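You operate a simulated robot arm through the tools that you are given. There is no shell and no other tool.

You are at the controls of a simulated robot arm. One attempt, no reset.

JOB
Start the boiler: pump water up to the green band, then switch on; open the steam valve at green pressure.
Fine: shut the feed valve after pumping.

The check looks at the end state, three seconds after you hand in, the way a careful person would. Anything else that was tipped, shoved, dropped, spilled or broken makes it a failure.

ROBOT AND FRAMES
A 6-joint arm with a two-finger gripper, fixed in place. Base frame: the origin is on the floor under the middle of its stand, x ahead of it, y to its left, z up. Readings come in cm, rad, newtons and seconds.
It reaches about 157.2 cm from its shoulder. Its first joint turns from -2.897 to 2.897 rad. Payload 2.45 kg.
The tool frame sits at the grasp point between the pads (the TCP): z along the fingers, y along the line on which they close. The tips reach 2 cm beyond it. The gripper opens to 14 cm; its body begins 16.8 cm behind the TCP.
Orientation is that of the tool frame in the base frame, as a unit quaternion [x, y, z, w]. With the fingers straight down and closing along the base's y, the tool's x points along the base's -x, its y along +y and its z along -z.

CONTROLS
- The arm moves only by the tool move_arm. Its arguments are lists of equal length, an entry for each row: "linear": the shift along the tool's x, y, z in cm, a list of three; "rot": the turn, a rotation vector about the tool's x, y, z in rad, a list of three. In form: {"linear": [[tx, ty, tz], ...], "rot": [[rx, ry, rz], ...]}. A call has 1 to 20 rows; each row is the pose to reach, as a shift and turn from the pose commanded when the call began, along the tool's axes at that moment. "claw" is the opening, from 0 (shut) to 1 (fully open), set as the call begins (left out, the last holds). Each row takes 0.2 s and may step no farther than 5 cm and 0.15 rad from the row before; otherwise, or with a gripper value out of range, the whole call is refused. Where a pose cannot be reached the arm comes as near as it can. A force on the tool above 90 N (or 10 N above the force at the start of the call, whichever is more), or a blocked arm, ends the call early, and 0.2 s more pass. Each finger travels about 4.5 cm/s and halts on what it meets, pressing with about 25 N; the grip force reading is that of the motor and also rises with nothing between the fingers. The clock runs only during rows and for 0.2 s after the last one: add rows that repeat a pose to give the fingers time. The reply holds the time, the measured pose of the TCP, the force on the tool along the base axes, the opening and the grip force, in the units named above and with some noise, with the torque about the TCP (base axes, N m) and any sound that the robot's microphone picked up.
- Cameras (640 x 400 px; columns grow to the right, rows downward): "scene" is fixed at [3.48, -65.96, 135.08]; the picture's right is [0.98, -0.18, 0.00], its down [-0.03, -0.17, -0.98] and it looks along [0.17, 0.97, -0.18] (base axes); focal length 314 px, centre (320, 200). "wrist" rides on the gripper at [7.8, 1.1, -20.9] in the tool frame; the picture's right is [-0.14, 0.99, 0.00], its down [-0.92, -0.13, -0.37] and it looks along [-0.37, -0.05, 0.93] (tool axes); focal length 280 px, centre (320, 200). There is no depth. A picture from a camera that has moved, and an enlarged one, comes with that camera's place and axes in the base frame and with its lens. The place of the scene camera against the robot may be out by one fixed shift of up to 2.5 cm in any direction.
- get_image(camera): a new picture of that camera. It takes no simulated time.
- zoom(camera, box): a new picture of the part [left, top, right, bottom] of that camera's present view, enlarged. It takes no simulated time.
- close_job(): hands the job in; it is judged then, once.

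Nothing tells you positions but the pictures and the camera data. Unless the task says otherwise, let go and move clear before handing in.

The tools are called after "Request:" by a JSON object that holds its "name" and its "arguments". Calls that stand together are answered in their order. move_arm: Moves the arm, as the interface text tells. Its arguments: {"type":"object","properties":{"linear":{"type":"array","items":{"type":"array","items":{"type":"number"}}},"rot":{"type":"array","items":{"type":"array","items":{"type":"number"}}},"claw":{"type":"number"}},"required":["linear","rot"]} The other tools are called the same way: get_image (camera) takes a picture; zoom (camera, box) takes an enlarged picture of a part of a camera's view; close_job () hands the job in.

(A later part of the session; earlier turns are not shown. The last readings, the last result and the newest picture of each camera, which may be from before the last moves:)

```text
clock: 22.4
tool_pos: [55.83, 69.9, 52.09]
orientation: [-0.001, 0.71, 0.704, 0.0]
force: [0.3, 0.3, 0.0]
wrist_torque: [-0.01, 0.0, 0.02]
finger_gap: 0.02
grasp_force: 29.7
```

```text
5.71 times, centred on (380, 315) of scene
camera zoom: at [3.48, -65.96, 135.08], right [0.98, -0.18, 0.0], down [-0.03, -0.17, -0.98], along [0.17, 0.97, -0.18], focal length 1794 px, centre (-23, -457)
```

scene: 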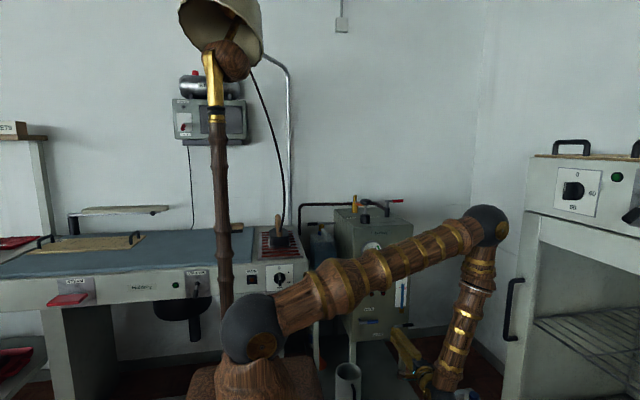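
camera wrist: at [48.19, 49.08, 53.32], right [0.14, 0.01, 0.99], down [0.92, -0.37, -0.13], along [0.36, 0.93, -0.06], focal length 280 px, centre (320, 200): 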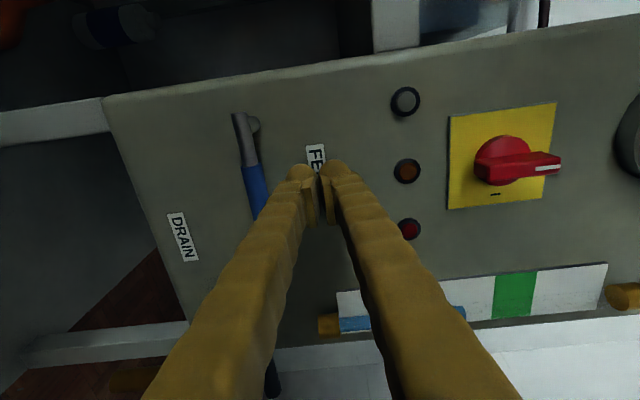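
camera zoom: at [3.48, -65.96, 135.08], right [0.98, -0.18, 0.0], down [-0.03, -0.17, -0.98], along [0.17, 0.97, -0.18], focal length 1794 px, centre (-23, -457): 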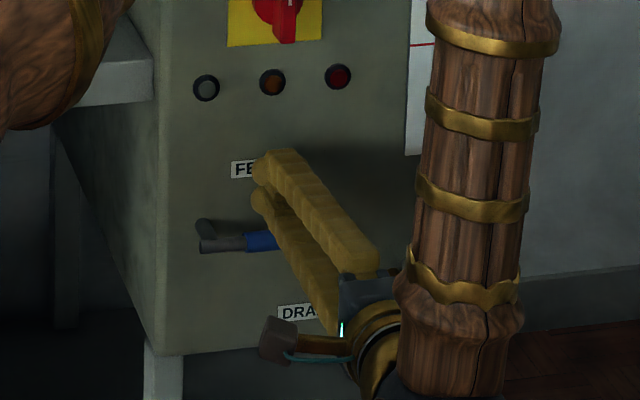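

The closed fingers are right above the blue grip. I'll press down 4 cm in small steps and read the force.

Request:
{"name": "move_arm", "arguments": {"linear": [[0, -1, 0], [0, -2, 0], [0, -3, 0], [0, -4, 0]], "rot": [[0, 0, 0], [0, 0, 0], [0, 0, 0], [0, 0, 0]]}}

Request:
{"name": "get_image", "arguments": {"camera": "wrist"}}

Request:
{"name": "zoom", "arguments": {"camera": "scene", "box": [330, 280, 430, 350]}}

```text
clock: 23.2
tool_pos: [56.03, 70.0, 50.29]
orientation: [-0.002, 0.705, 0.709, -0.002]
force: [-7.9, -14.8, 36.8]
wrist_torque: [-0.16, 0.58, 0.22]
finger_gap: 0.0
grasp_force: 29.3
stopped in row 4: the force on the tool passed its limit at 110 N (the readings are from after the stop); the commanded pose is now the measured one
```

```text
taken
camera wrist: at [48.45, 48.96, 51.18], right [0.14, 0.0, 0.99], down [0.92, -0.36, -0.13], along [0.36, 0.93, -0.04], focal length 280 px, centre (320, 200)
```

wrist: 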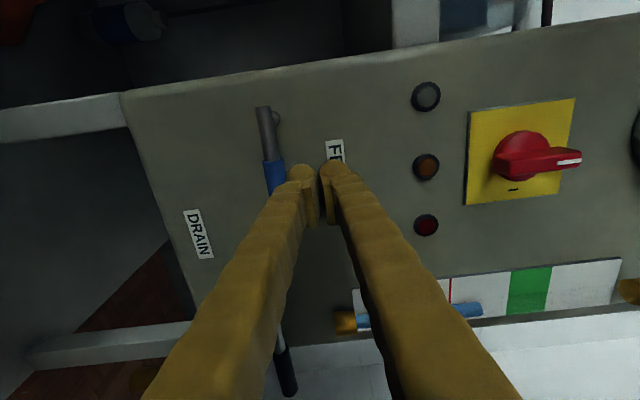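

```text
5.71 times, centred on (380, 315) of scene
camera zoom: at [3.48, -65.96, 135.08], right [0.98, -0.18, 0.0], down [-0.03, -0.17, -0.98], along [0.17, 0.97, -0.18], focal length 1794 px, centre (-23, -457)
```

zoom: 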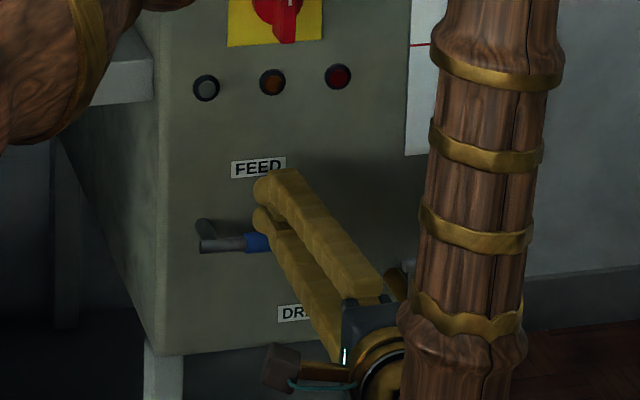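

The lever is solid downward, so it must open upward. I'll back off, go under the blue grip and then swing it up.

Request:
{"name": "move_arm", "arguments": {"linear": [[0, 1.5, 0], [0, 1.5, -4], [0, 1.5, -8], [0, -3, -8], [0, -7, -8], [0, -9.5, -8], [0, -9.5, -4], [0, -9.5, 0], [0, -9.5, 0]], "rot": [[0, 0, 0], [0, 0, 0], [0, 0, 0], [0, 0, 0], [0, 0, 0], [0, 0, 0], [0, 0, 0], [0, 0, 0], [0, 0, 0]]}}

Request:
{"name": "get_image", "arguments": {"camera": "wrist"}}

Request:
{"name": "zoom", "arguments": {"camera": "scene", "box": [330, 280, 430, 350]}}

```text
clock: 25.2
tool_pos: [56.31, 69.83, 40.5]
orientation: [-0.002, 0.707, 0.708, -0.002]
force: [-0.2, 0.4, 0.8]
wrist_torque: [0.01, -0.01, 0.0]
finger_gap: 0.0
grasp_force: 29.5
```

```text
taken
camera wrist: at [48.69, 48.89, 41.48], right [0.14, 0.0, 0.99], down [0.92, -0.36, -0.13], along [0.36, 0.93, -0.05], focal length 280 px, centre (320, 200)
```

wrist: 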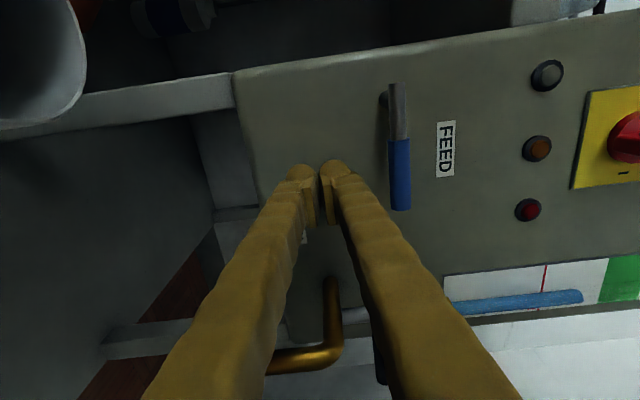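

```text
5.71 times, centred on (380, 315) of scene
camera zoom: at [3.48, -65.96, 135.08], right [0.98, -0.18, 0.0], down [-0.03, -0.17, -0.98], along [0.17, 0.97, -0.18], focal length 1794 px, centre (-23, -457)
```

zoom: 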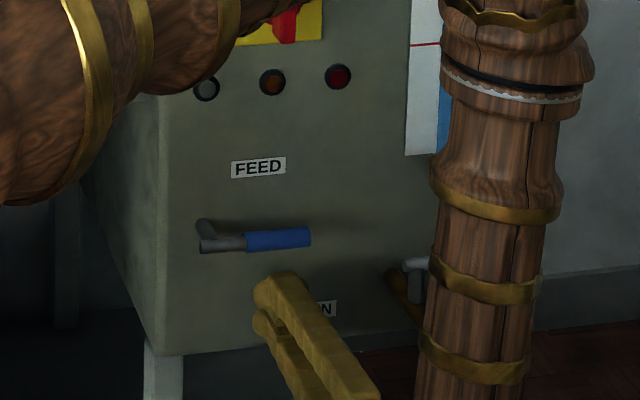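

The fingers are under the lever now. I'll push up along the start of the arc and check that it gives.

Request:
{"name": "move_arm", "arguments": {"linear": [[0, 1.5, 0], [0, 2.5, 0], [-0.4, 3.5, 0], [-0.7, 4.5, 0], [-0.9, 5.3, 0], [-1.0, 6.1, 0]], "rot": [[0, 0, 0], [0, 0, 0], [0, 0, 0], [0, 0, 0], [0, 0, 0], [0, 0, 0]]}}

Request:
{"name": "get_image", "arguments": {"camera": "wrist"}}

Request:
{"name": "zoom", "arguments": {"camera": "scene", "box": [330, 280, 430, 350]}}

```text
clock: 26.6
tool_pos: [57.01, 69.94, 46.6]
orientation: [-0.001, 0.706, 0.708, -0.001]
force: [0.7, 0.6, -0.6]
wrist_torque: [0.01, 0.02, 0.0]
finger_gap: 0.0
grasp_force: 29.2
```

```text
taken
camera wrist: at [49.4, 49.0, 47.62], right [0.14, 0.0, 0.99], down [0.92, -0.36, -0.13], along [0.36, 0.93, -0.05], focal length 280 px, centre (320, 200)
```

wrist: 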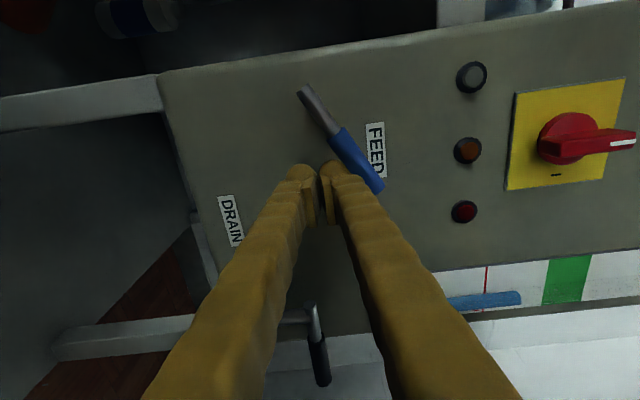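

```text
5.71 times, centred on (380, 315) of scene
camera zoom: at [3.48, -65.96, 135.08], right [0.98, -0.18, 0.0], down [-0.03, -0.17, -0.98], along [0.17, 0.97, -0.18], focal length 1794 px, centre (-23, -457)
```

zoom: 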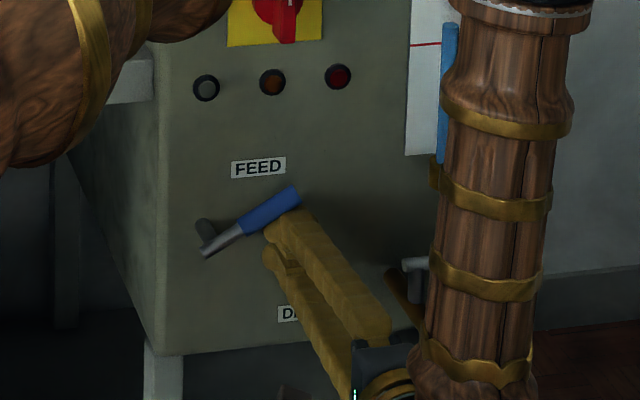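

The lever swings up with hardly any force and is now around 35°. I'll continue the arc to vertical.

Request:
{"name": "move_arm", "arguments": {"linear": [[0.1, 1.1, 0], [0.1, 2.1, 0], [0.5, 3.1, 0], [1.0, 4.0, 0], [1.7, 4.9, 0], [2.5, 5.7, 0], [3.6, 6.3, 0], [4.7, 6.7, 0], [5.7, 6.8, 0], [5.7, 6.8, 0]], "rot": [[0, 0, 0], [0, 0, 0], [0, 0, 0], [0, 0, 0], [0, 0, 0], [0, 0, 0], [0, 0, 0], [0, 0, 0], [0, 0, 0], [0, 0, 0]]}}

Request:
{"name": "get_image", "arguments": {"camera": "wrist"}}

Request:
{"name": "zoom", "arguments": {"camera": "scene", "box": [330, 280, 430, 350]}}

```text
clock: 28.6
tool_pos: [52.81, 69.79, 53.61]
orientation: [0.002, 0.706, 0.708, 0.009]
force: [25.6, 2.3, -4.8]
wrist_torque: [-0.29, -0.15, -0.24]
finger_gap: 0.6
grasp_force: 29.5
stopped in row 9: the force on the tool passed its limit at 106 N (the readings are from after the stop); the commanded pose is now the measured one
```

```text
taken
camera wrist: at [44.85, 49.04, 54.4], right [0.13, 0.0, 0.99], down [0.92, -0.38, -0.12], along [0.38, 0.92, -0.05], focal length 280 px, centre (320, 200)
```

wrist: 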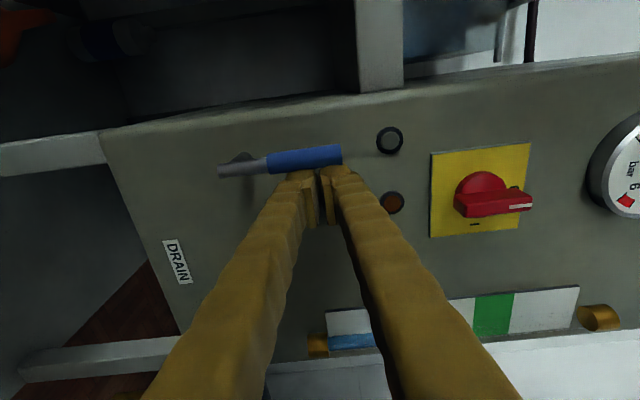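

```text
5.71 times, centred on (380, 315) of scene
camera zoom: at [3.48, -65.96, 135.08], right [0.98, -0.18, 0.0], down [-0.03, -0.17, -0.98], along [0.17, 0.97, -0.18], focal length 1794 px, centre (-23, -457)
```

zoom: 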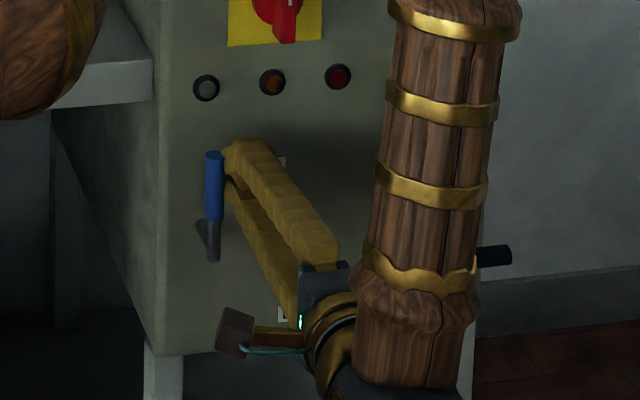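

The blue lever now points straight up at its stop, so FEED is open. I'll back away and go up to return to the plunger.

Request:
{"name": "move_arm", "arguments": {"linear": [[-1, 0, 0], [-1.5, 0, -4], [-1.5, 0, -9], [-1.5, 0, -14], [-1.5, 3, -18], [-1.5, 7, -21], [-1.5, 11.5, -23], [-1.5, 16, -25], [-1.5, 21, -25], [-1.5, 26, -25], [-1.5, 31, -25], [-1.5, 36, -25], [-1.5, 41, -25], [-1.5, 46, -25], [-1.5, 51, -25], [-1.5, 56, -25], [-1.5, 61, -25], [-1.5, 66, -25], [-1.5, 70, -25], [-1.5, 70, -25]], "rot": [[0, 0, 0], [0, 0, 0], [0, 0, 0], [0, 0, 0], [0, 0, 0], [0, 0, 0], [0, 0, 0], [0, 0, 0], [0, 0, 0], [0, 0, 0], [0, 0, 0], [0, 0, 0], [0, 0, 0], [0, 0, 0], [0, 0, 0], [0, 0, 0], [0, 0, 0], [0, 0, 0], [0, 0, 0], [0, 0, 0]]}}

Request:
{"name": "get_image", "arguments": {"camera": "wrist"}}

Request:
{"name": "get_image", "arguments": {"camera": "scene"}}

```text
clock: 32.8
tool_pos: [53.48, 44.57, 123.53]
orientation: [0.002, 0.706, 0.708, 0.006]
force: [0.6, -0.5, 0.7]
wrist_torque: [-0.01, -0.03, 0.02]
finger_gap: 0.0
grasp_force: 29.6
```

```text
taken
camera wrist: at [45.5, 23.65, 124.41], right [0.13, 0.0, 0.99], down [0.92, -0.38, -0.12], along [0.38, 0.93, -0.05], focal length 280 px, centre (320, 200)
```

wrist: 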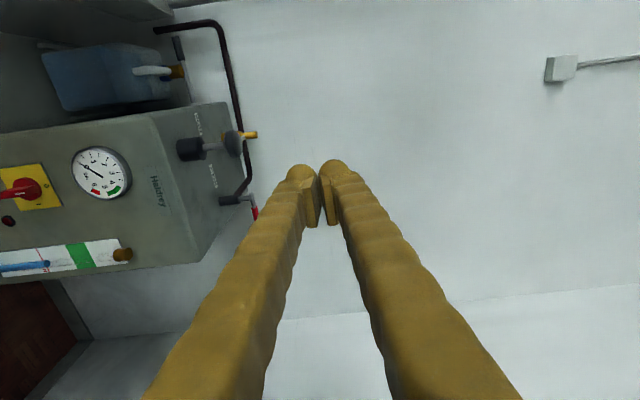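

```text
taken
```

scene: 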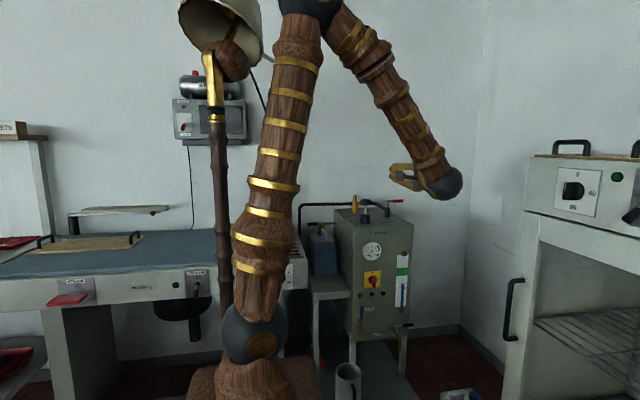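

The feed lever stays up. Now I'll rotate back to pointing down and move over the plunger.

Request:
{"name": "move_arm", "arguments": {"linear": [[0, 0, 3.3], [0, 0, 6.6], [0, 0, 9.9], [0, 0, 13.2], [0, 0, 16.5], [0, 0, 19.8], [0, 0, 23.1], [0, 0, 26.4], [0, 0, 29.7], [0, 0, 33], [0.07, 0, 36.2], [0.07, -4, 36.2], [0.07, -8, 36.2], [0.07, -11.5, 36.2], [0.07, -11.5, 36.2]], "rot": [[0.143, 0.0018, -0.0004], [0.2861, 0.0036, -0.0008], [0.4291, 0.0055, -0.0012], [0.5722, 0.0073, -0.0016], [0.7152, 0.0091, -0.002], [0.8583, 0.0109, -0.0025], [1.0013, 0.0127, -0.0029], [1.1444, 0.0145, -0.0033], [1.2874, 0.0164, -0.0037], [1.4305, 0.0182, -0.0041], [1.5735, 0.02, -0.0045], [1.5735, 0.02, -0.0045], [1.5735, 0.02, -0.0045], [1.5735, 0.02, -0.0045], [1.5735, 0.02, -0.0045]]}}

Request:
{"name": "zoom", "arguments": {"camera": "scene", "box": [320, 180, 430, 330]}}

```text
clock: 36.0
tool_pos: [53.74, 81.02, 111.71]
orientation: [-0.003, 1.0, -0.001, -0.001]
force: [-0.4, -0.2, 1.3]
wrist_torque: [0.01, -0.02, 0.01]
finger_gap: 0.01
grasp_force: 29.7
```

```text
2.67 times, centred on (375, 255) of scene
camera zoom: at [3.48, -65.96, 135.08], right [0.98, -0.18, 0.0], down [-0.03, -0.17, -0.98], along [0.17, 0.97, -0.18], focal length 837 px, centre (173, 53)
```

zoom: 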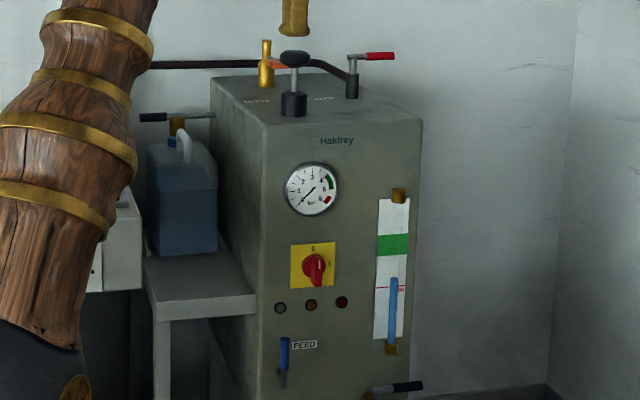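

I'm above the plunger again. I'll do one full stroke and compare the water level.

Request:
{"name": "move_arm", "arguments": {"linear": [[0, 0, 2], [0, 0, 3.5], [0, 0, 5], [0, 0, 6.2], [0, 0, 6.9], [0, 0, 6.9], [0, 0, 4], [0, 0, 1.5], [0, 0, 1.5]], "rot": [[0, 0, 0], [0, 0, 0], [0, 0, 0], [0, 0, 0], [0, 0, 0], [0, 0, 0], [0, 0, 0], [0, 0, 0], [0, 0, 0]]}}

Request:
{"name": "zoom", "arguments": {"camera": "scene", "box": [380, 245, 420, 315]}}

Request:
{"name": "zoom", "arguments": {"camera": "scene", "box": [320, 190, 420, 250]}}

```text
clock: 38.0
tool_pos: [53.77, 81.01, 110.63]
orientation: [-0.003, 1.0, 0.0, 0.0]
force: [0.6, 0.4, 0.0]
wrist_torque: [0.03, 0.01, -0.01]
finger_gap: 0.01
grasp_force: 29.3
```

```text
5.71 times, centred on (400, 280) of scene
camera zoom: at [3.48, -65.96, 135.08], right [0.98, -0.18, 0.0], down [-0.03, -0.17, -0.98], along [0.17, 0.97, -0.18], focal length 1794 px, centre (-137, -257)
```

zoom: 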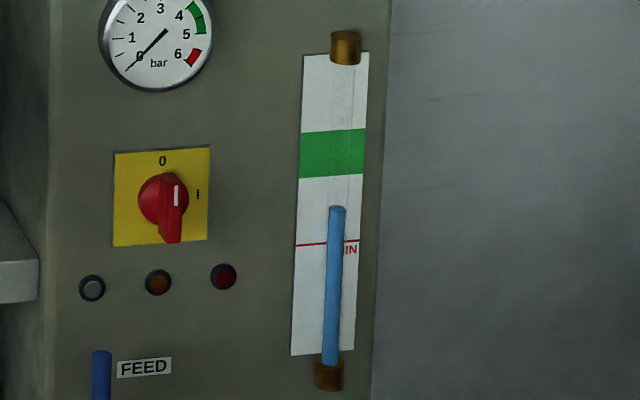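

```text
6.40 times, centred on (370, 220) of scene
camera zoom: at [3.48, -65.96, 135.08], right [0.98, -0.18, 0.0], down [-0.03, -0.17, -0.98], along [0.17, 0.97, -0.18], focal length 2009 px, centre (0, 72)
```

zoom: 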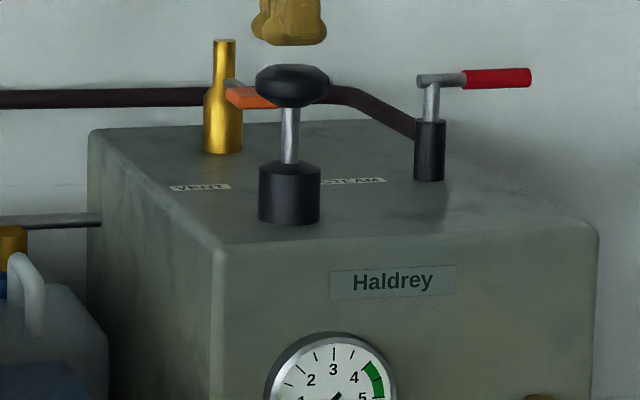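

One stroke raised the level by about 16 px of the enlarged view; the green band is 48 px tall and starts about 29 px above the level. I'll do two more strokes and recheck.

Request:
{"name": "move_arm", "arguments": {"linear": [[0, 0, 1.5], [0, 0, 3], [0, 0, 4.3], [0, 0, 5.4], [0, 0, 5.4], [0, 0, 2.5], [0, 0, 0], [0, 0, 0], [0, 0, 1.5], [0, 0, 3], [0, 0, 4.3], [0, 0, 5.4], [0, 0, 5.4], [0, 0, 2.5], [0, 0, 0], [0, 0, 0]], "rot": [[0, 0, 0], [0, 0, 0], [0, 0, 0], [0, 0, 0], [0, 0, 0], [0, 0, 0], [0, 0, 0], [0, 0, 0], [0, 0, 0], [0, 0, 0], [0, 0, 0], [0, 0, 0], [0, 0, 0], [0, 0, 0], [0, 0, 0], [0, 0, 0]]}}

Request:
{"name": "zoom", "arguments": {"camera": "scene", "box": [380, 245, 420, 315]}}

```text
clock: 41.4
tool_pos: [53.8, 80.74, 110.32]
orientation: [-0.003, 1.0, -0.001, 0.0]
force: [-0.2, -0.6, -0.4]
wrist_torque: [0.01, 0.0, -0.03]
finger_gap: 0.01
grasp_force: 29.6
```

```text
5.71 times, centred on (400, 280) of scene
camera zoom: at [3.48, -65.96, 135.08], right [0.98, -0.18, 0.0], down [-0.03, -0.17, -0.98], along [0.17, 0.97, -0.18], focal length 1794 px, centre (-137, -257)
```

zoom: 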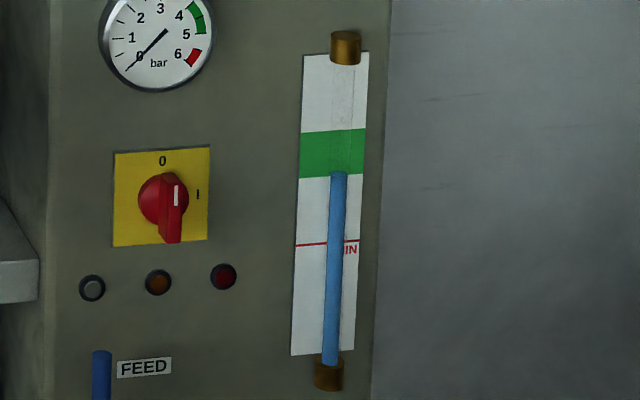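

The level is now just entering the green band. One more stroke should put it around the middle.

Request:
{"name": "move_arm", "arguments": {"linear": [[0, 0, 1.5], [0, 0, 3], [0, 0, 4.3], [0, 0, 5.4], [0, 0, 5.4], [0, 0, 2.5], [0, 0, 0], [0, 0, -4], [0, 0, -8], [0, 0, -8]], "rot": [[0, 0, 0], [0, 0, 0], [0, 0, 0], [0, 0, 0], [0, 0, 0], [0, 0, 0], [0, 0, 0], [0, 0, 0], [0, 0, 0], [0, 0, 0]]}}

Request:
{"name": "zoom", "arguments": {"camera": "scene", "box": [380, 245, 420, 315]}}

Request:
{"name": "zoom", "arguments": {"camera": "scene", "box": [320, 180, 430, 330]}}

```text
clock: 43.6
tool_pos: [53.82, 81.02, 118.07]
orientation: [-0.002, 1.0, 0.0, -0.001]
force: [-0.2, -0.1, 0.6]
wrist_torque: [0.03, -0.01, 0.01]
finger_gap: 0.03
grasp_force: 29.7
```

```text
5.71 times, centred on (400, 280) of scene
camera zoom: at [3.48, -65.96, 135.08], right [0.98, -0.18, 0.0], down [-0.03, -0.17, -0.98], along [0.17, 0.97, -0.18], focal length 1794 px, centre (-137, -257)
```

zoom: 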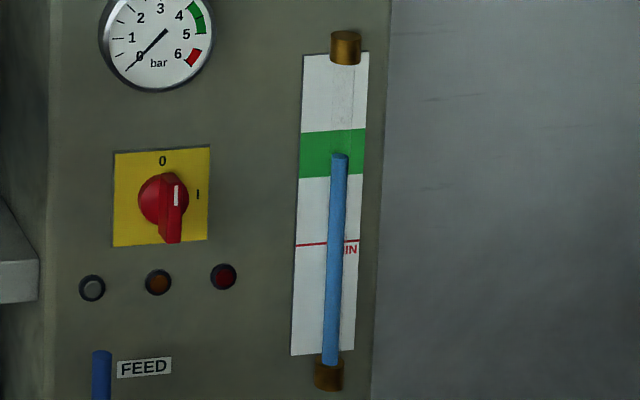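

```text
2.67 times, centred on (375, 255) of scene
camera zoom: at [3.48, -65.96, 135.08], right [0.98, -0.18, 0.0], down [-0.03, -0.17, -0.98], along [0.17, 0.97, -0.18], focal length 837 px, centre (173, 53)
```

zoom: 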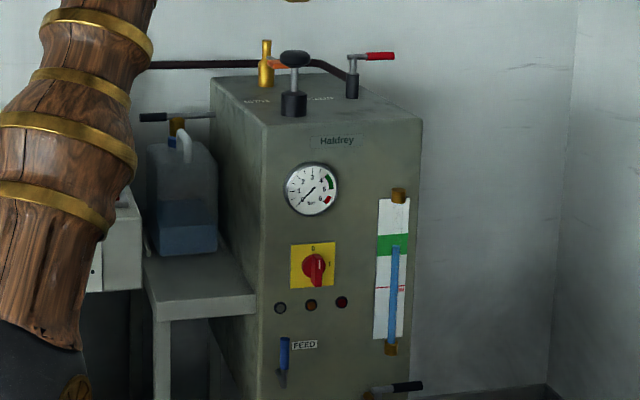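

The level is mid-green and the jug has gone down accordingly. Next I'll shut FEED: retreat, rotate to horizontal, and push the raised lever back to the right from its left side.

Request:
{"name": "move_arm", "arguments": {"linear": [[0, -3.3, 0], [0, -6.6, 0], [0, -9.9, 0], [0, -13.2, 3], [0, -16.5, 6], [0, -19.8, 9], [0, -23.1, 12], [0, -26.4, 15], [0, -29.7, 18], [0, -33, 21], [0, -36, 24], [0, -36, 24]], "rot": [[-0.1428, 0, 0], [-0.2856, 0, 0], [-0.4284, 0, 0], [-0.5712, 0, 0], [-0.714, 0, 0], [-0.8568, 0, 0], [-0.9996, 0, 0], [-1.1424, 0, 0], [-1.2852, 0, 0], [-1.428, 0, 0], [-1.5708, 0, 0], [-1.5708, 0, 0]]}}

```text
clock: 46.2
tool_pos: [54.24, 44.69, 94.56]
orientation: [-0.001, 0.706, 0.708, -0.002]
force: [-0.5, 0.2, -0.1]
wrist_torque: [0.0, 0.0, 0.01]
finger_gap: 0.01
grasp_force: 29.4
```

I'm horizontal at (54, 45, 95). Now I'll lower to the height of the lever's raised grip and shift to its left side, staying back from the panel.

Request:
{"name": "move_arm", "arguments": {"linear": [[0, -4.5, 0], [0, -9, 0], [0, -13.5, 0.5], [0, -18, 1], [1, -22.5, 2], [2, -27, 3], [3.5, -31, 4], [5, -35, 5], [6.5, -38.5, 6], [7.7, -41, 7], [7.7, -41, 7]], "rot": [[0, 0, 0], [0, 0, 0], [0, 0, 0], [0, 0, 0], [0, 0, 0], [0, 0, 0], [0, 0, 0], [0, 0, 0], [0, 0, 0], [0, 0, 0], [0, 0, 0]]}}

Request:
{"name": "get_image", "arguments": {"camera": "wrist"}}

Request:
{"name": "get_image", "arguments": {"camera": "scene"}}

```text
clock: 48.6
tool_pos: [45.89, 52.09, 53.24]
orientation: [-0.001, 0.707, 0.707, -0.004]
force: [0.7, -0.3, 0.7]
wrist_torque: [0.02, 0.01, 0.02]
finger_gap: 0.0
grasp_force: 29.1
```

```text
taken
camera wrist: at [38.31, 31.11, 54.47], right [0.14, 0.0, 0.99], down [0.92, -0.36, -0.13], along [0.36, 0.93, -0.05], focal length 280 px, centre (320, 200)
```

wrist: 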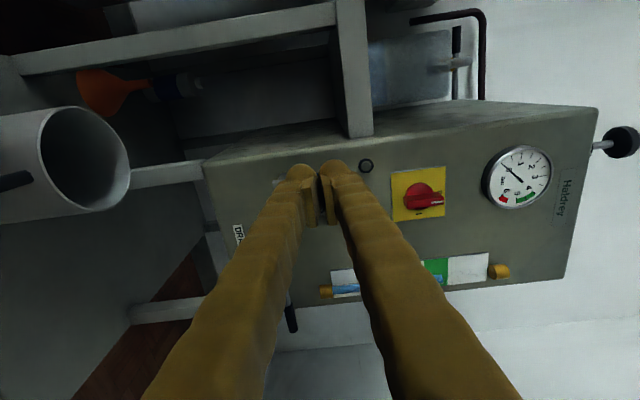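

```text
taken
```

scene: 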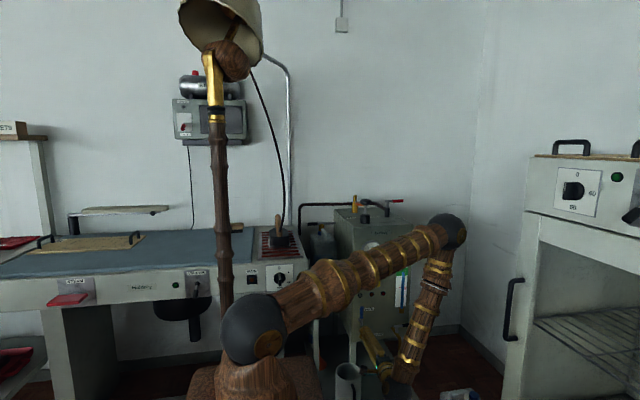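

The cup is far below (z≈27), and my fingers should be just left of the raised lever. I'll check in the scene view before going forward.

Request:
{"name": "zoom", "arguments": {"camera": "scene", "box": [320, 270, 430, 370]}}

Request:
{"name": "move_arm", "arguments": {"linear": [[0, 0, 3], [0, 0, 6], [0, 0, 9], [0, 0, 12], [0, 0, 12]], "rot": [[0, 0, 0], [0, 0, 0], [0, 0, 0], [0, 0, 0], [0, 0, 0]]}}

Request:
{"name": "zoom", "arguments": {"camera": "scene", "box": [320, 270, 430, 370]}}

Request:
{"name": "get_image", "arguments": {"camera": "wrist"}}

```text
4.00 times, centred on (375, 320) of scene
camera zoom: at [3.48, -65.96, 135.08], right [0.98, -0.18, 0.0], down [-0.03, -0.17, -0.98], along [0.17, 0.97, -0.18], focal length 1255 px, centre (100, -280)
```

zoom: 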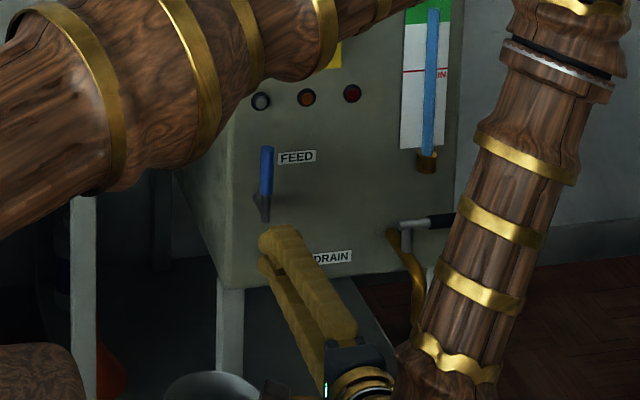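

```text
clock: 49.8
tool_pos: [46.03, 64.13, 53.39]
orientation: [-0.001, 0.707, 0.707, -0.002]
force: [0.1, -0.4, 0.1]
wrist_torque: [0.03, 0.0, -0.02]
finger_gap: 0.0
grasp_force: 29.4
```

```text
4.00 times, centred on (375, 320) of scene
camera zoom: at [3.48, -65.96, 135.08], right [0.98, -0.18, 0.0], down [-0.03, -0.17, -0.98], along [0.17, 0.97, -0.18], focal length 1255 px, centre (100, -280)
```

zoom: 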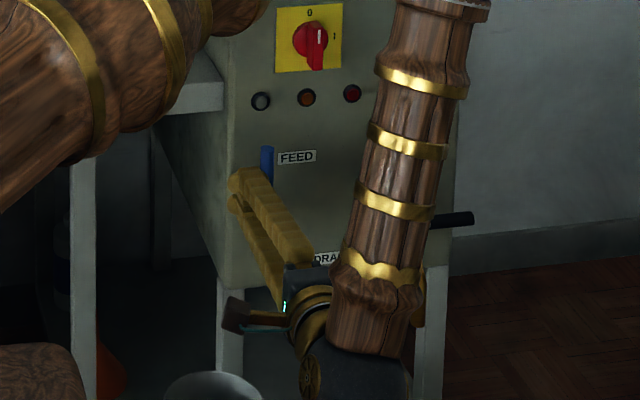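

```text
taken
camera wrist: at [38.33, 43.14, 54.46], right [0.14, 0.0, 0.99], down [0.92, -0.36, -0.13], along [0.36, 0.93, -0.05], focal length 280 px, centre (320, 200)
```

wrist: 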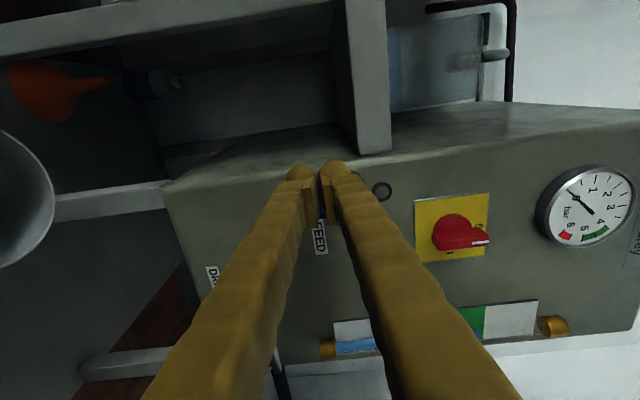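

The fingers pass left of the lever. I'll go forward the last 6 cm, then push right and down along the arc.

Request:
{"name": "move_arm", "arguments": {"linear": [[0, 0, 2], [0, 0, 4], [0, 0, 5.8], [0, 0, 5.8]], "rot": [[0, 0, 0], [0, 0, 0], [0, 0, 0], [0, 0, 0]]}}

Request:
{"name": "get_image", "arguments": {"camera": "wrist"}}

Request:
{"name": "zoom", "arguments": {"camera": "scene", "box": [330, 280, 430, 350]}}

```text
clock: 50.8
tool_pos: [45.91, 69.76, 53.56]
orientation: [-0.001, 0.707, 0.707, -0.003]
force: [1.4, -0.1, -0.4]
wrist_torque: [0.01, -0.01, 0.0]
finger_gap: 0.0
grasp_force: 29.2
```

```text
taken
camera wrist: at [38.33, 48.8, 54.73], right [0.14, 0.0, 0.99], down [0.92, -0.36, -0.13], along [0.36, 0.93, -0.05], focal length 280 px, centre (320, 200)
```

wrist: 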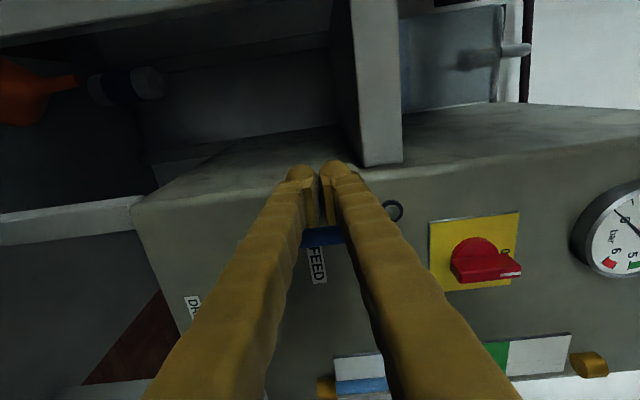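

```text
5.71 times, centred on (380, 315) of scene
camera zoom: at [3.48, -65.96, 135.08], right [0.98, -0.18, 0.0], down [-0.03, -0.17, -0.98], along [0.17, 0.97, -0.18], focal length 1794 px, centre (-23, -457)
```

zoom: 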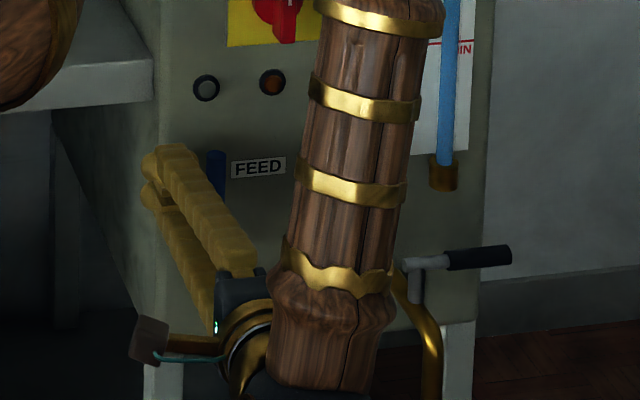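

The fingers sit left of the lever with a small gap. Now I'll push it right and over, down to horizontal.

Request:
{"name": "move_arm", "arguments": {"linear": [[-0.7, -0.1, 0], [-1.4, -0.2, 0], [-2.5, 0.4, 0], [-3.8, 0.8, 0], [-5.5, 0.7, 0], [-7.2, 0.2, 0], [-8.8, -1, 0], [-9.6, -1.8, 0], [-10.2, -2.6, 0], [-10.2, -2.6, 0]], "rot": [[0, 0, 0], [0, 0, 0], [0, 0, 0], [0, 0, 0], [0, 0, 0], [0, 0, 0], [0, 0, 0], [0, 0, 0], [0, 0, 0], [0, 0, 0]]}}

Request:
{"name": "get_image", "arguments": {"camera": "wrist"}}

Request:
{"name": "zoom", "arguments": {"camera": "scene", "box": [330, 280, 430, 350]}}

```text
clock: 53.0
tool_pos: [56.23, 69.54, 50.98]
orientation: [-0.001, 0.707, 0.707, -0.002]
force: [0.7, 0.0, 0.4]
wrist_torque: [0.0, -0.04, -0.03]
finger_gap: 0.0
grasp_force: 29.3
```

```text
taken
camera wrist: at [48.63, 48.59, 52.08], right [0.14, 0.0, 0.99], down [0.92, -0.36, -0.13], along [0.36, 0.93, -0.05], focal length 280 px, centre (320, 200)
```

wrist: 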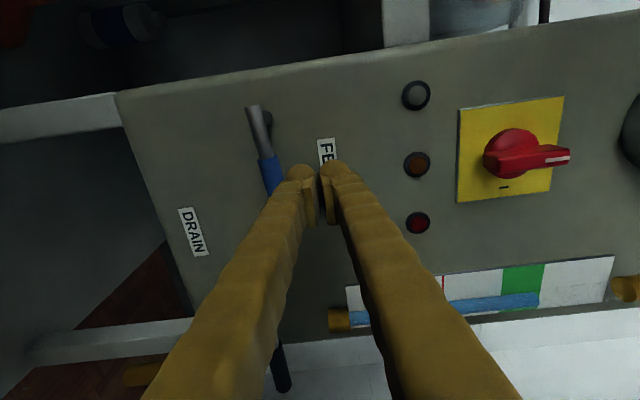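

```text
5.71 times, centred on (380, 315) of scene
camera zoom: at [3.48, -65.96, 135.08], right [0.98, -0.18, 0.0], down [-0.03, -0.17, -0.98], along [0.17, 0.97, -0.18], focal length 1794 px, centre (-23, -457)
```

zoom: 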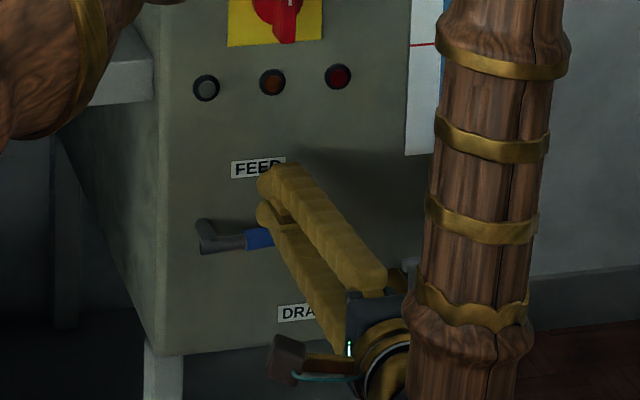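

The lever looks nearly horizontal again. I'll nudge it down in small steps until it meets its stop, to be sure FEED is fully shut.

Request:
{"name": "move_arm", "arguments": {"linear": [[0, -0.2, 0], [0, -0.4, 0], [0, -0.6, 0], [0, -0.8, 0]], "rot": [[0, 0, 0], [0, 0, 0], [0, 0, 0], [0, 0, 0]]}}

```text
clock: 54.0
tool_pos: [56.13, 69.69, 50.37]
orientation: [-0.001, 0.707, 0.708, -0.002]
force: [1.4, 5.3, 16.0]
wrist_torque: [0.28, 0.06, -0.03]
finger_gap: 0.0
grasp_force: 29.9
```

The force has begun to rise (16 N). One more small nudge will show whether that is the stop.

Request:
{"name": "move_arm", "arguments": {"linear": [[0, -0.2, 0], [0, -0.3, 0]], "rot": [[0, 0, 0], [0, 0, 0]]}}

Request:
{"name": "zoom", "arguments": {"camera": "scene", "box": [330, 280, 430, 350]}}

```text
clock: 54.6
tool_pos: [56.12, 69.74, 50.11]
orientation: [-0.002, 0.706, 0.708, -0.001]
force: [-8.7, -2.8, 66.2]
wrist_torque: [0.44, 1.05, 0.13]
finger_gap: 0.0
grasp_force: 29.4
```

```text
5.71 times, centred on (380, 315) of scene
camera zoom: at [3.48, -65.96, 135.08], right [0.98, -0.18, 0.0], down [-0.03, -0.17, -0.98], along [0.17, 0.97, -0.18], focal length 1794 px, centre (-23, -457)
```

zoom: 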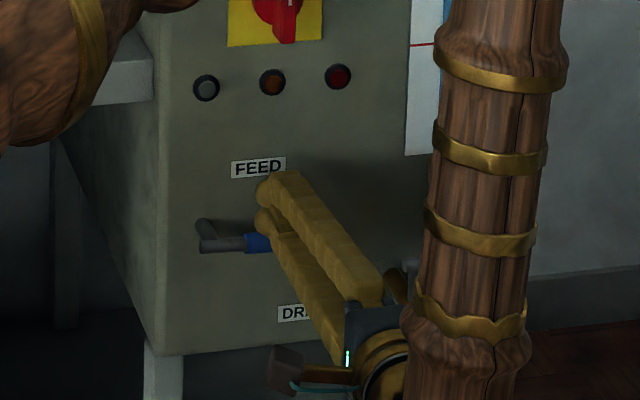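

FEED is firmly shut at its stop (66 N against it). Next is the switch: its wing is vertical, centred near (56, z 68), with its outer face at y≈70.3. I'll back off, rise to that height and roll the gripper so the fingers close sideways.

Request:
{"name": "move_arm", "arguments": {"linear": [[0, 1, 0], [0, 1, -4], [0, 1, -8], [0, 4, -12], [0, 8, -12], [0, 12, -12], [0, 16, -12], [0, 18, -12], [0, 18, -12], [0, 18, -12], [0, 18, -12], [0, 18, -12], [0, 18, -12], [0, 18, -12], [0, 18, -12]], "rot": [[0, 0, 0], [0, 0, 0], [0, 0, 0], [0, 0, -0.13], [0, 0, -0.27], [0, 0, -0.41], [0, 0, -0.55], [0, 0, -0.7], [0, 0, -0.85], [0, 0, -1.0], [0, 0, -1.14], [0, 0, -1.28], [0, 0, -1.43], [0, 0, -1.5708], [0, 0, -1.5708]], "claw": 0.45}}

Request:
{"name": "get_image", "arguments": {"camera": "wrist"}}

Request:
{"name": "get_image", "arguments": {"camera": "scene"}}

```text
clock: 57.8
tool_pos: [57.0, 57.96, 68.23]
orientation: [-0.437, 0.558, 0.559, 0.431]
force: [-0.2, -1.0, -0.4]
wrist_torque: [0.02, 0.0, -0.02]
finger_gap: 6.29
grasp_force: 0.0
out of reach, approached as far as the arm can: row 13, 14, 15
```

```text
taken
camera wrist: at [54.31, 37.14, 60.91], right [-0.93, -0.01, 0.38], down [0.35, -0.36, 0.86], along [0.13, 0.93, 0.34], focal length 280 px, centre (320, 200)
```

wrist: 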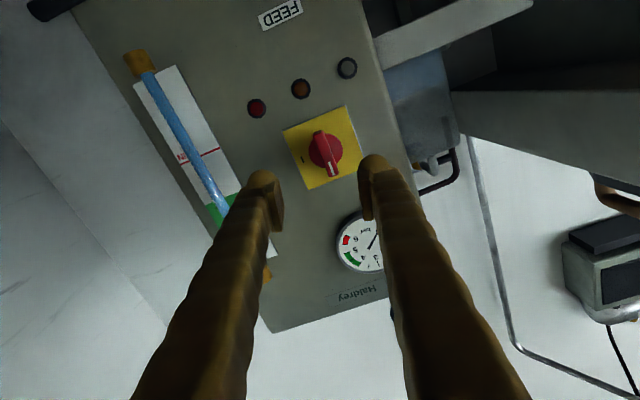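

```text
taken
```

scene: 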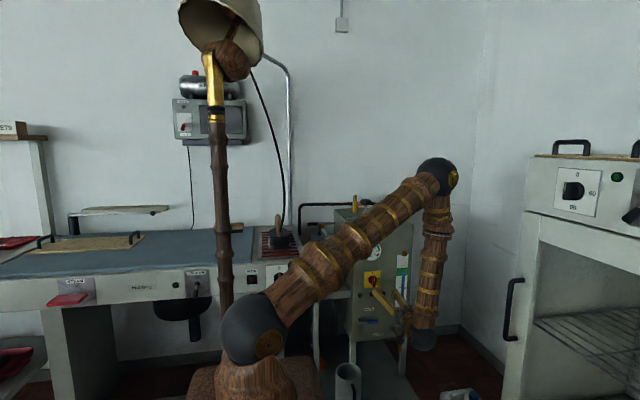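

The wrist roll stopped about 14° short of the angle I wanted, so I'll roll the other way instead: +90° from upright, which leaves plenty of room for the switch turn. I'm still well back from the panel.

Request:
{"name": "move_arm", "arguments": {"linear": [[0, 0, 0], [0, 0, 0], [0, 0, 0], [0, 0, 0], [0, 0, 0], [0, 0, 0], [0, 0, 0], [0, 0, 0], [0, 0, 0], [0, 0, 0], [0, 0, 0], [0, 0, 0], [0, 0, 0], [0, 0, 0], [0, 0, 0], [0, 0, 0], [0, 0, 0], [0, 0, 0], [0, 0, 0], [0, 0, 0]], "rot": [[0, 0, 0.145], [0, 0, 0.29], [0, 0, 0.435], [0, 0, 0.58], [0, 0, 0.725], [0, 0, 0.87], [0, 0, 1.015], [0, 0, 1.16], [0, 0, 1.305], [0, 0, 1.45], [0, 0, 1.595], [0, 0, 1.74], [0, 0, 1.885], [0, 0, 2.03], [0, 0, 2.175], [0, 0, 2.32], [0, 0, 2.465], [0, 0, 2.61], [0, 0, 2.755], [0, 0, 2.9]]}}

Request:
{"name": "get_image", "arguments": {"camera": "wrist"}}

```text
clock: 62.0
tool_pos: [57.0, 58.1, 68.09]
orientation: [-0.5, -0.501, -0.495, 0.504]
force: [-0.1, -1.4, 1.4]
wrist_torque: [0.0, 0.0, -0.02]
finger_gap: 6.28
grasp_force: 0.0
```

```text
taken
camera wrist: at [58.54, 37.17, 76.09], right [0.99, 0.01, -0.15], down [-0.13, -0.37, -0.92], along [-0.06, 0.93, -0.37], focal length 280 px, centre (320, 200)
```

wrist: 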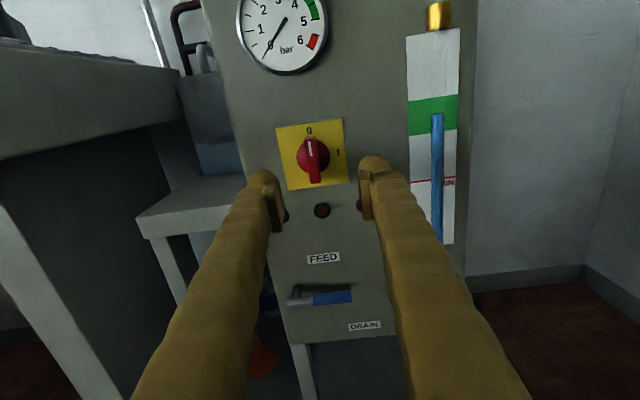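

Now the wrist view is upright: FEED is horizontal, the water is mid-green and the switch mark points to 0. I'll zoom to align with the switch wing.

Request:
{"name": "zoom", "arguments": {"camera": "wrist", "box": [260, 110, 370, 230]}}

Request:
{"name": "zoom", "arguments": {"camera": "wrist", "box": [390, 0, 480, 250]}}

Request:
{"name": "zoom", "arguments": {"camera": "wrist", "box": [260, 230, 400, 350]}}

```text
3.33 times, centred on (315, 170) of wrist
camera zoom: at [58.54, 37.17, 76.09], right [0.99, 0.01, -0.15], down [-0.13, -0.37, -0.92], along [-0.06, 0.93, -0.37], focal length 935 px, centre (337, 300)
```

zoom: 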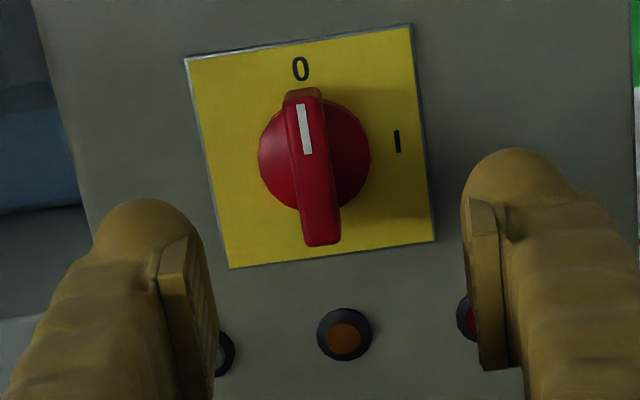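

```text
1.60 times, centred on (435, 125) of wrist
camera zoom: at [58.54, 37.17, 76.09], right [0.99, 0.01, -0.15], down [-0.13, -0.37, -0.92], along [-0.06, 0.93, -0.37], focal length 449 px, centre (136, 320)
```

zoom: 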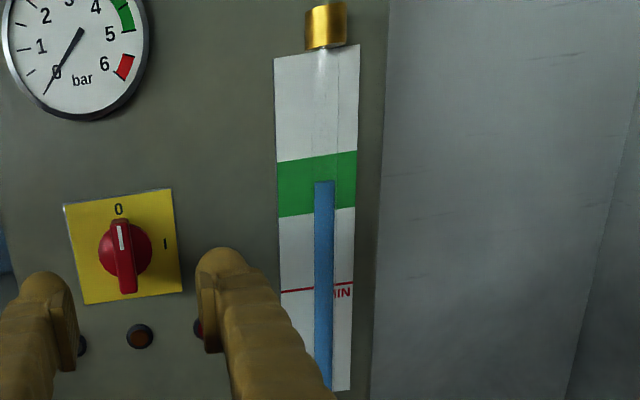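

```text
3.33 times, centred on (330, 290) of wrist
camera zoom: at [58.54, 37.17, 76.09], right [0.99, 0.01, -0.15], down [-0.13, -0.37, -0.92], along [-0.06, 0.93, -0.37], focal length 935 px, centre (287, -100)
```

zoom: 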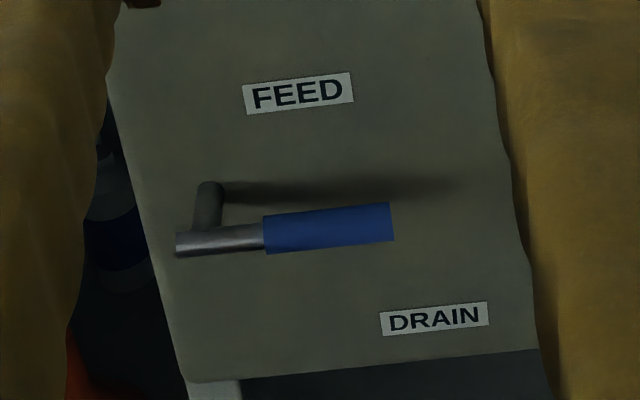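

The switch wing is centred at (56.3, 70.3 outer face, 68.1). I'll go straight forward with the open fingers either side of it, then close on the wing.

Request:
{"name": "move_arm", "arguments": {"linear": [[0, -0.7, 3], [0, -0.7, 6], [0, -0.7, 9], [0, -0.7, 12.2], [0, -0.7, 12.2]], "rot": [[0, 0, 0], [0, 0, 0], [0, 0, 0], [0, 0, 0], [0, 0, 0]]}}

Request:
{"name": "get_image", "arguments": {"camera": "wrist"}}

Request:
{"name": "zoom", "arguments": {"camera": "scene", "box": [330, 240, 430, 340]}}

```text
clock: 63.2
tool_pos: [56.37, 70.02, 68.11]
orientation: [-0.5, -0.501, -0.495, 0.504]
force: [-0.3, -0.5, -0.7]
wrist_torque: [0.0, -0.03, -0.02]
finger_gap: 6.3
grasp_force: 0.0
```

```text
taken
camera wrist: at [57.87, 49.13, 75.86], right [0.99, 0.01, -0.15], down [-0.13, -0.37, -0.92], along [-0.06, 0.93, -0.37], focal length 280 px, centre (320, 200)
```

wrist: 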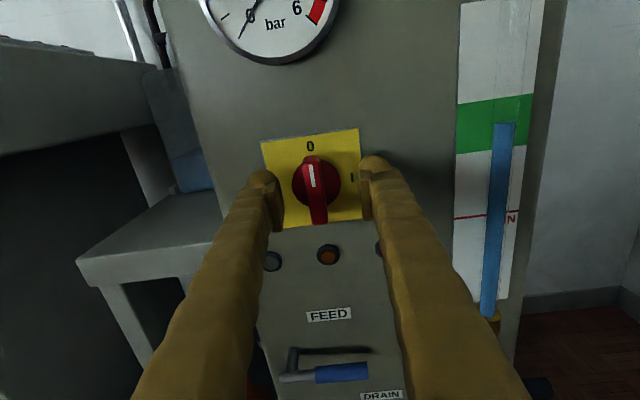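

```text
4.00 times, centred on (380, 290) of scene
camera zoom: at [3.48, -65.96, 135.08], right [0.98, -0.18, 0.0], down [-0.03, -0.17, -0.98], along [0.17, 0.97, -0.18], focal length 1255 px, centre (80, -160)
```

zoom: 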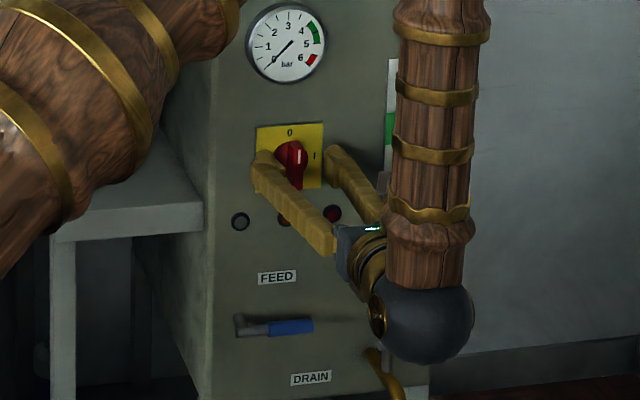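

The fingers straddle the wing nicely. I'll close on it now.

Request:
{"name": "move_arm", "arguments": {"linear": [[0, 0, 0.3], [0, 0, 0.3], [0, 0, 0.3], [0, 0, 0.3], [0, 0, 0.3]], "rot": [[0, 0, 0], [0, 0, 0], [0, 0, 0], [0, 0, 0], [0, 0, 0]], "claw": 0}}

Request:
{"name": "get_image", "arguments": {"camera": "wrist"}}

```text
clock: 64.4
tool_pos: [56.02, 70.37, 68.15]
orientation: [-0.5, -0.501, -0.494, 0.504]
force: [-49.9, -10.8, 11.5]
wrist_torque: [0.24, 0.03, 0.39]
finger_gap: 1.33
grasp_force: 39.5
```

```text
taken
camera wrist: at [57.62, 49.58, 75.89], right [0.99, 0.01, -0.15], down [-0.13, -0.37, -0.92], along [-0.07, 0.93, -0.37], focal length 280 px, centre (320, 200)
```

wrist: 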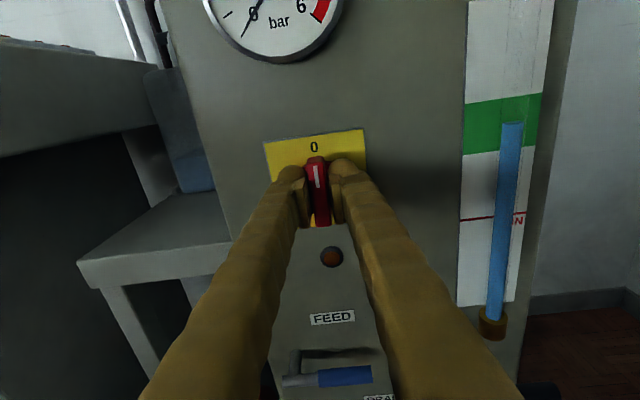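

The grip is on, but it pulls sideways by about 0.35 cm. I'll correct that offset and turn the wing 90° clockwise toward I.

Request:
{"name": "move_arm", "arguments": {"linear": [[0, -0.35, 0], [0, -0.35, 0], [0, -0.35, 0], [0, -0.35, 0], [0, -0.35, 0], [0, -0.35, 0], [0, -0.35, 0], [0, -0.35, 0], [0, -0.35, 0], [0, -0.35, 0], [0, -0.35, 0], [0, -0.35, 0]], "rot": [[0, 0, 0.07], [0, 0, 0.21], [0, 0, 0.35], [0, 0, 0.49], [0, 0, 0.63], [0, 0, 0.77], [0, 0, 0.91], [0, 0, 1.05], [0, 0, 1.19], [0, 0, 1.33], [0, 0, 1.47], [0, 0, 1.58]]}}

Request:
{"name": "get_image", "arguments": {"camera": "wrist"}}

Request:
{"name": "zoom", "arguments": {"camera": "scene", "box": [330, 240, 430, 340]}}

```text
clock: 67.0
tool_pos: [55.84, 70.5, 67.99]
orientation: [0.708, -0.005, -0.01, -0.706]
force: [42.3, -34.9, -41.4]
wrist_torque: [-0.37, -0.63, -0.72]
finger_gap: 1.32
grasp_force: 39.5
```

```text
taken
camera wrist: at [63.98, 49.62, 66.82], right [-0.16, 0.0, -0.99], down [-0.92, -0.37, 0.15], along [-0.37, 0.93, 0.06], focal length 280 px, centre (320, 200)
```

wrist: 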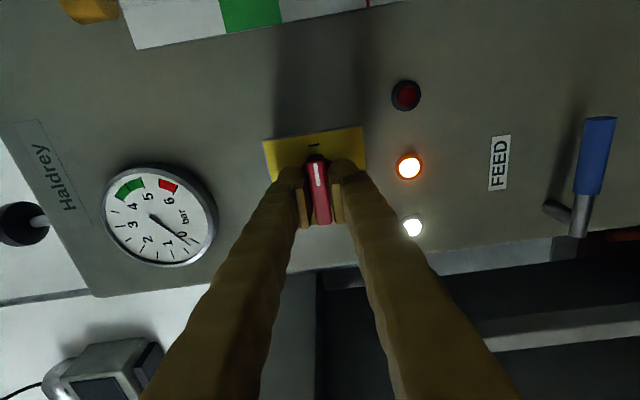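

```text
4.00 times, centred on (380, 290) of scene
camera zoom: at [3.48, -65.96, 135.08], right [0.98, -0.18, 0.0], down [-0.03, -0.17, -0.98], along [0.17, 0.97, -0.18], focal length 1255 px, centre (80, -160)
```

zoom: 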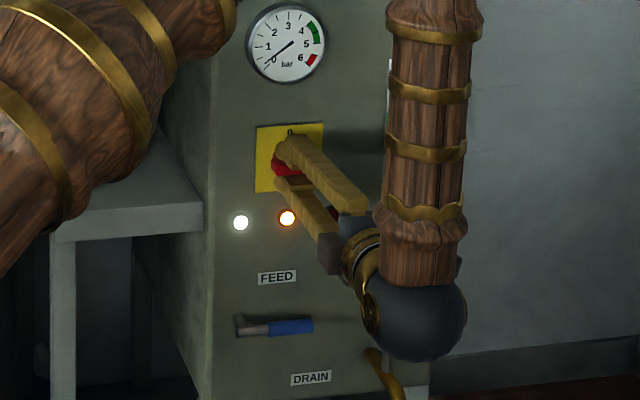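

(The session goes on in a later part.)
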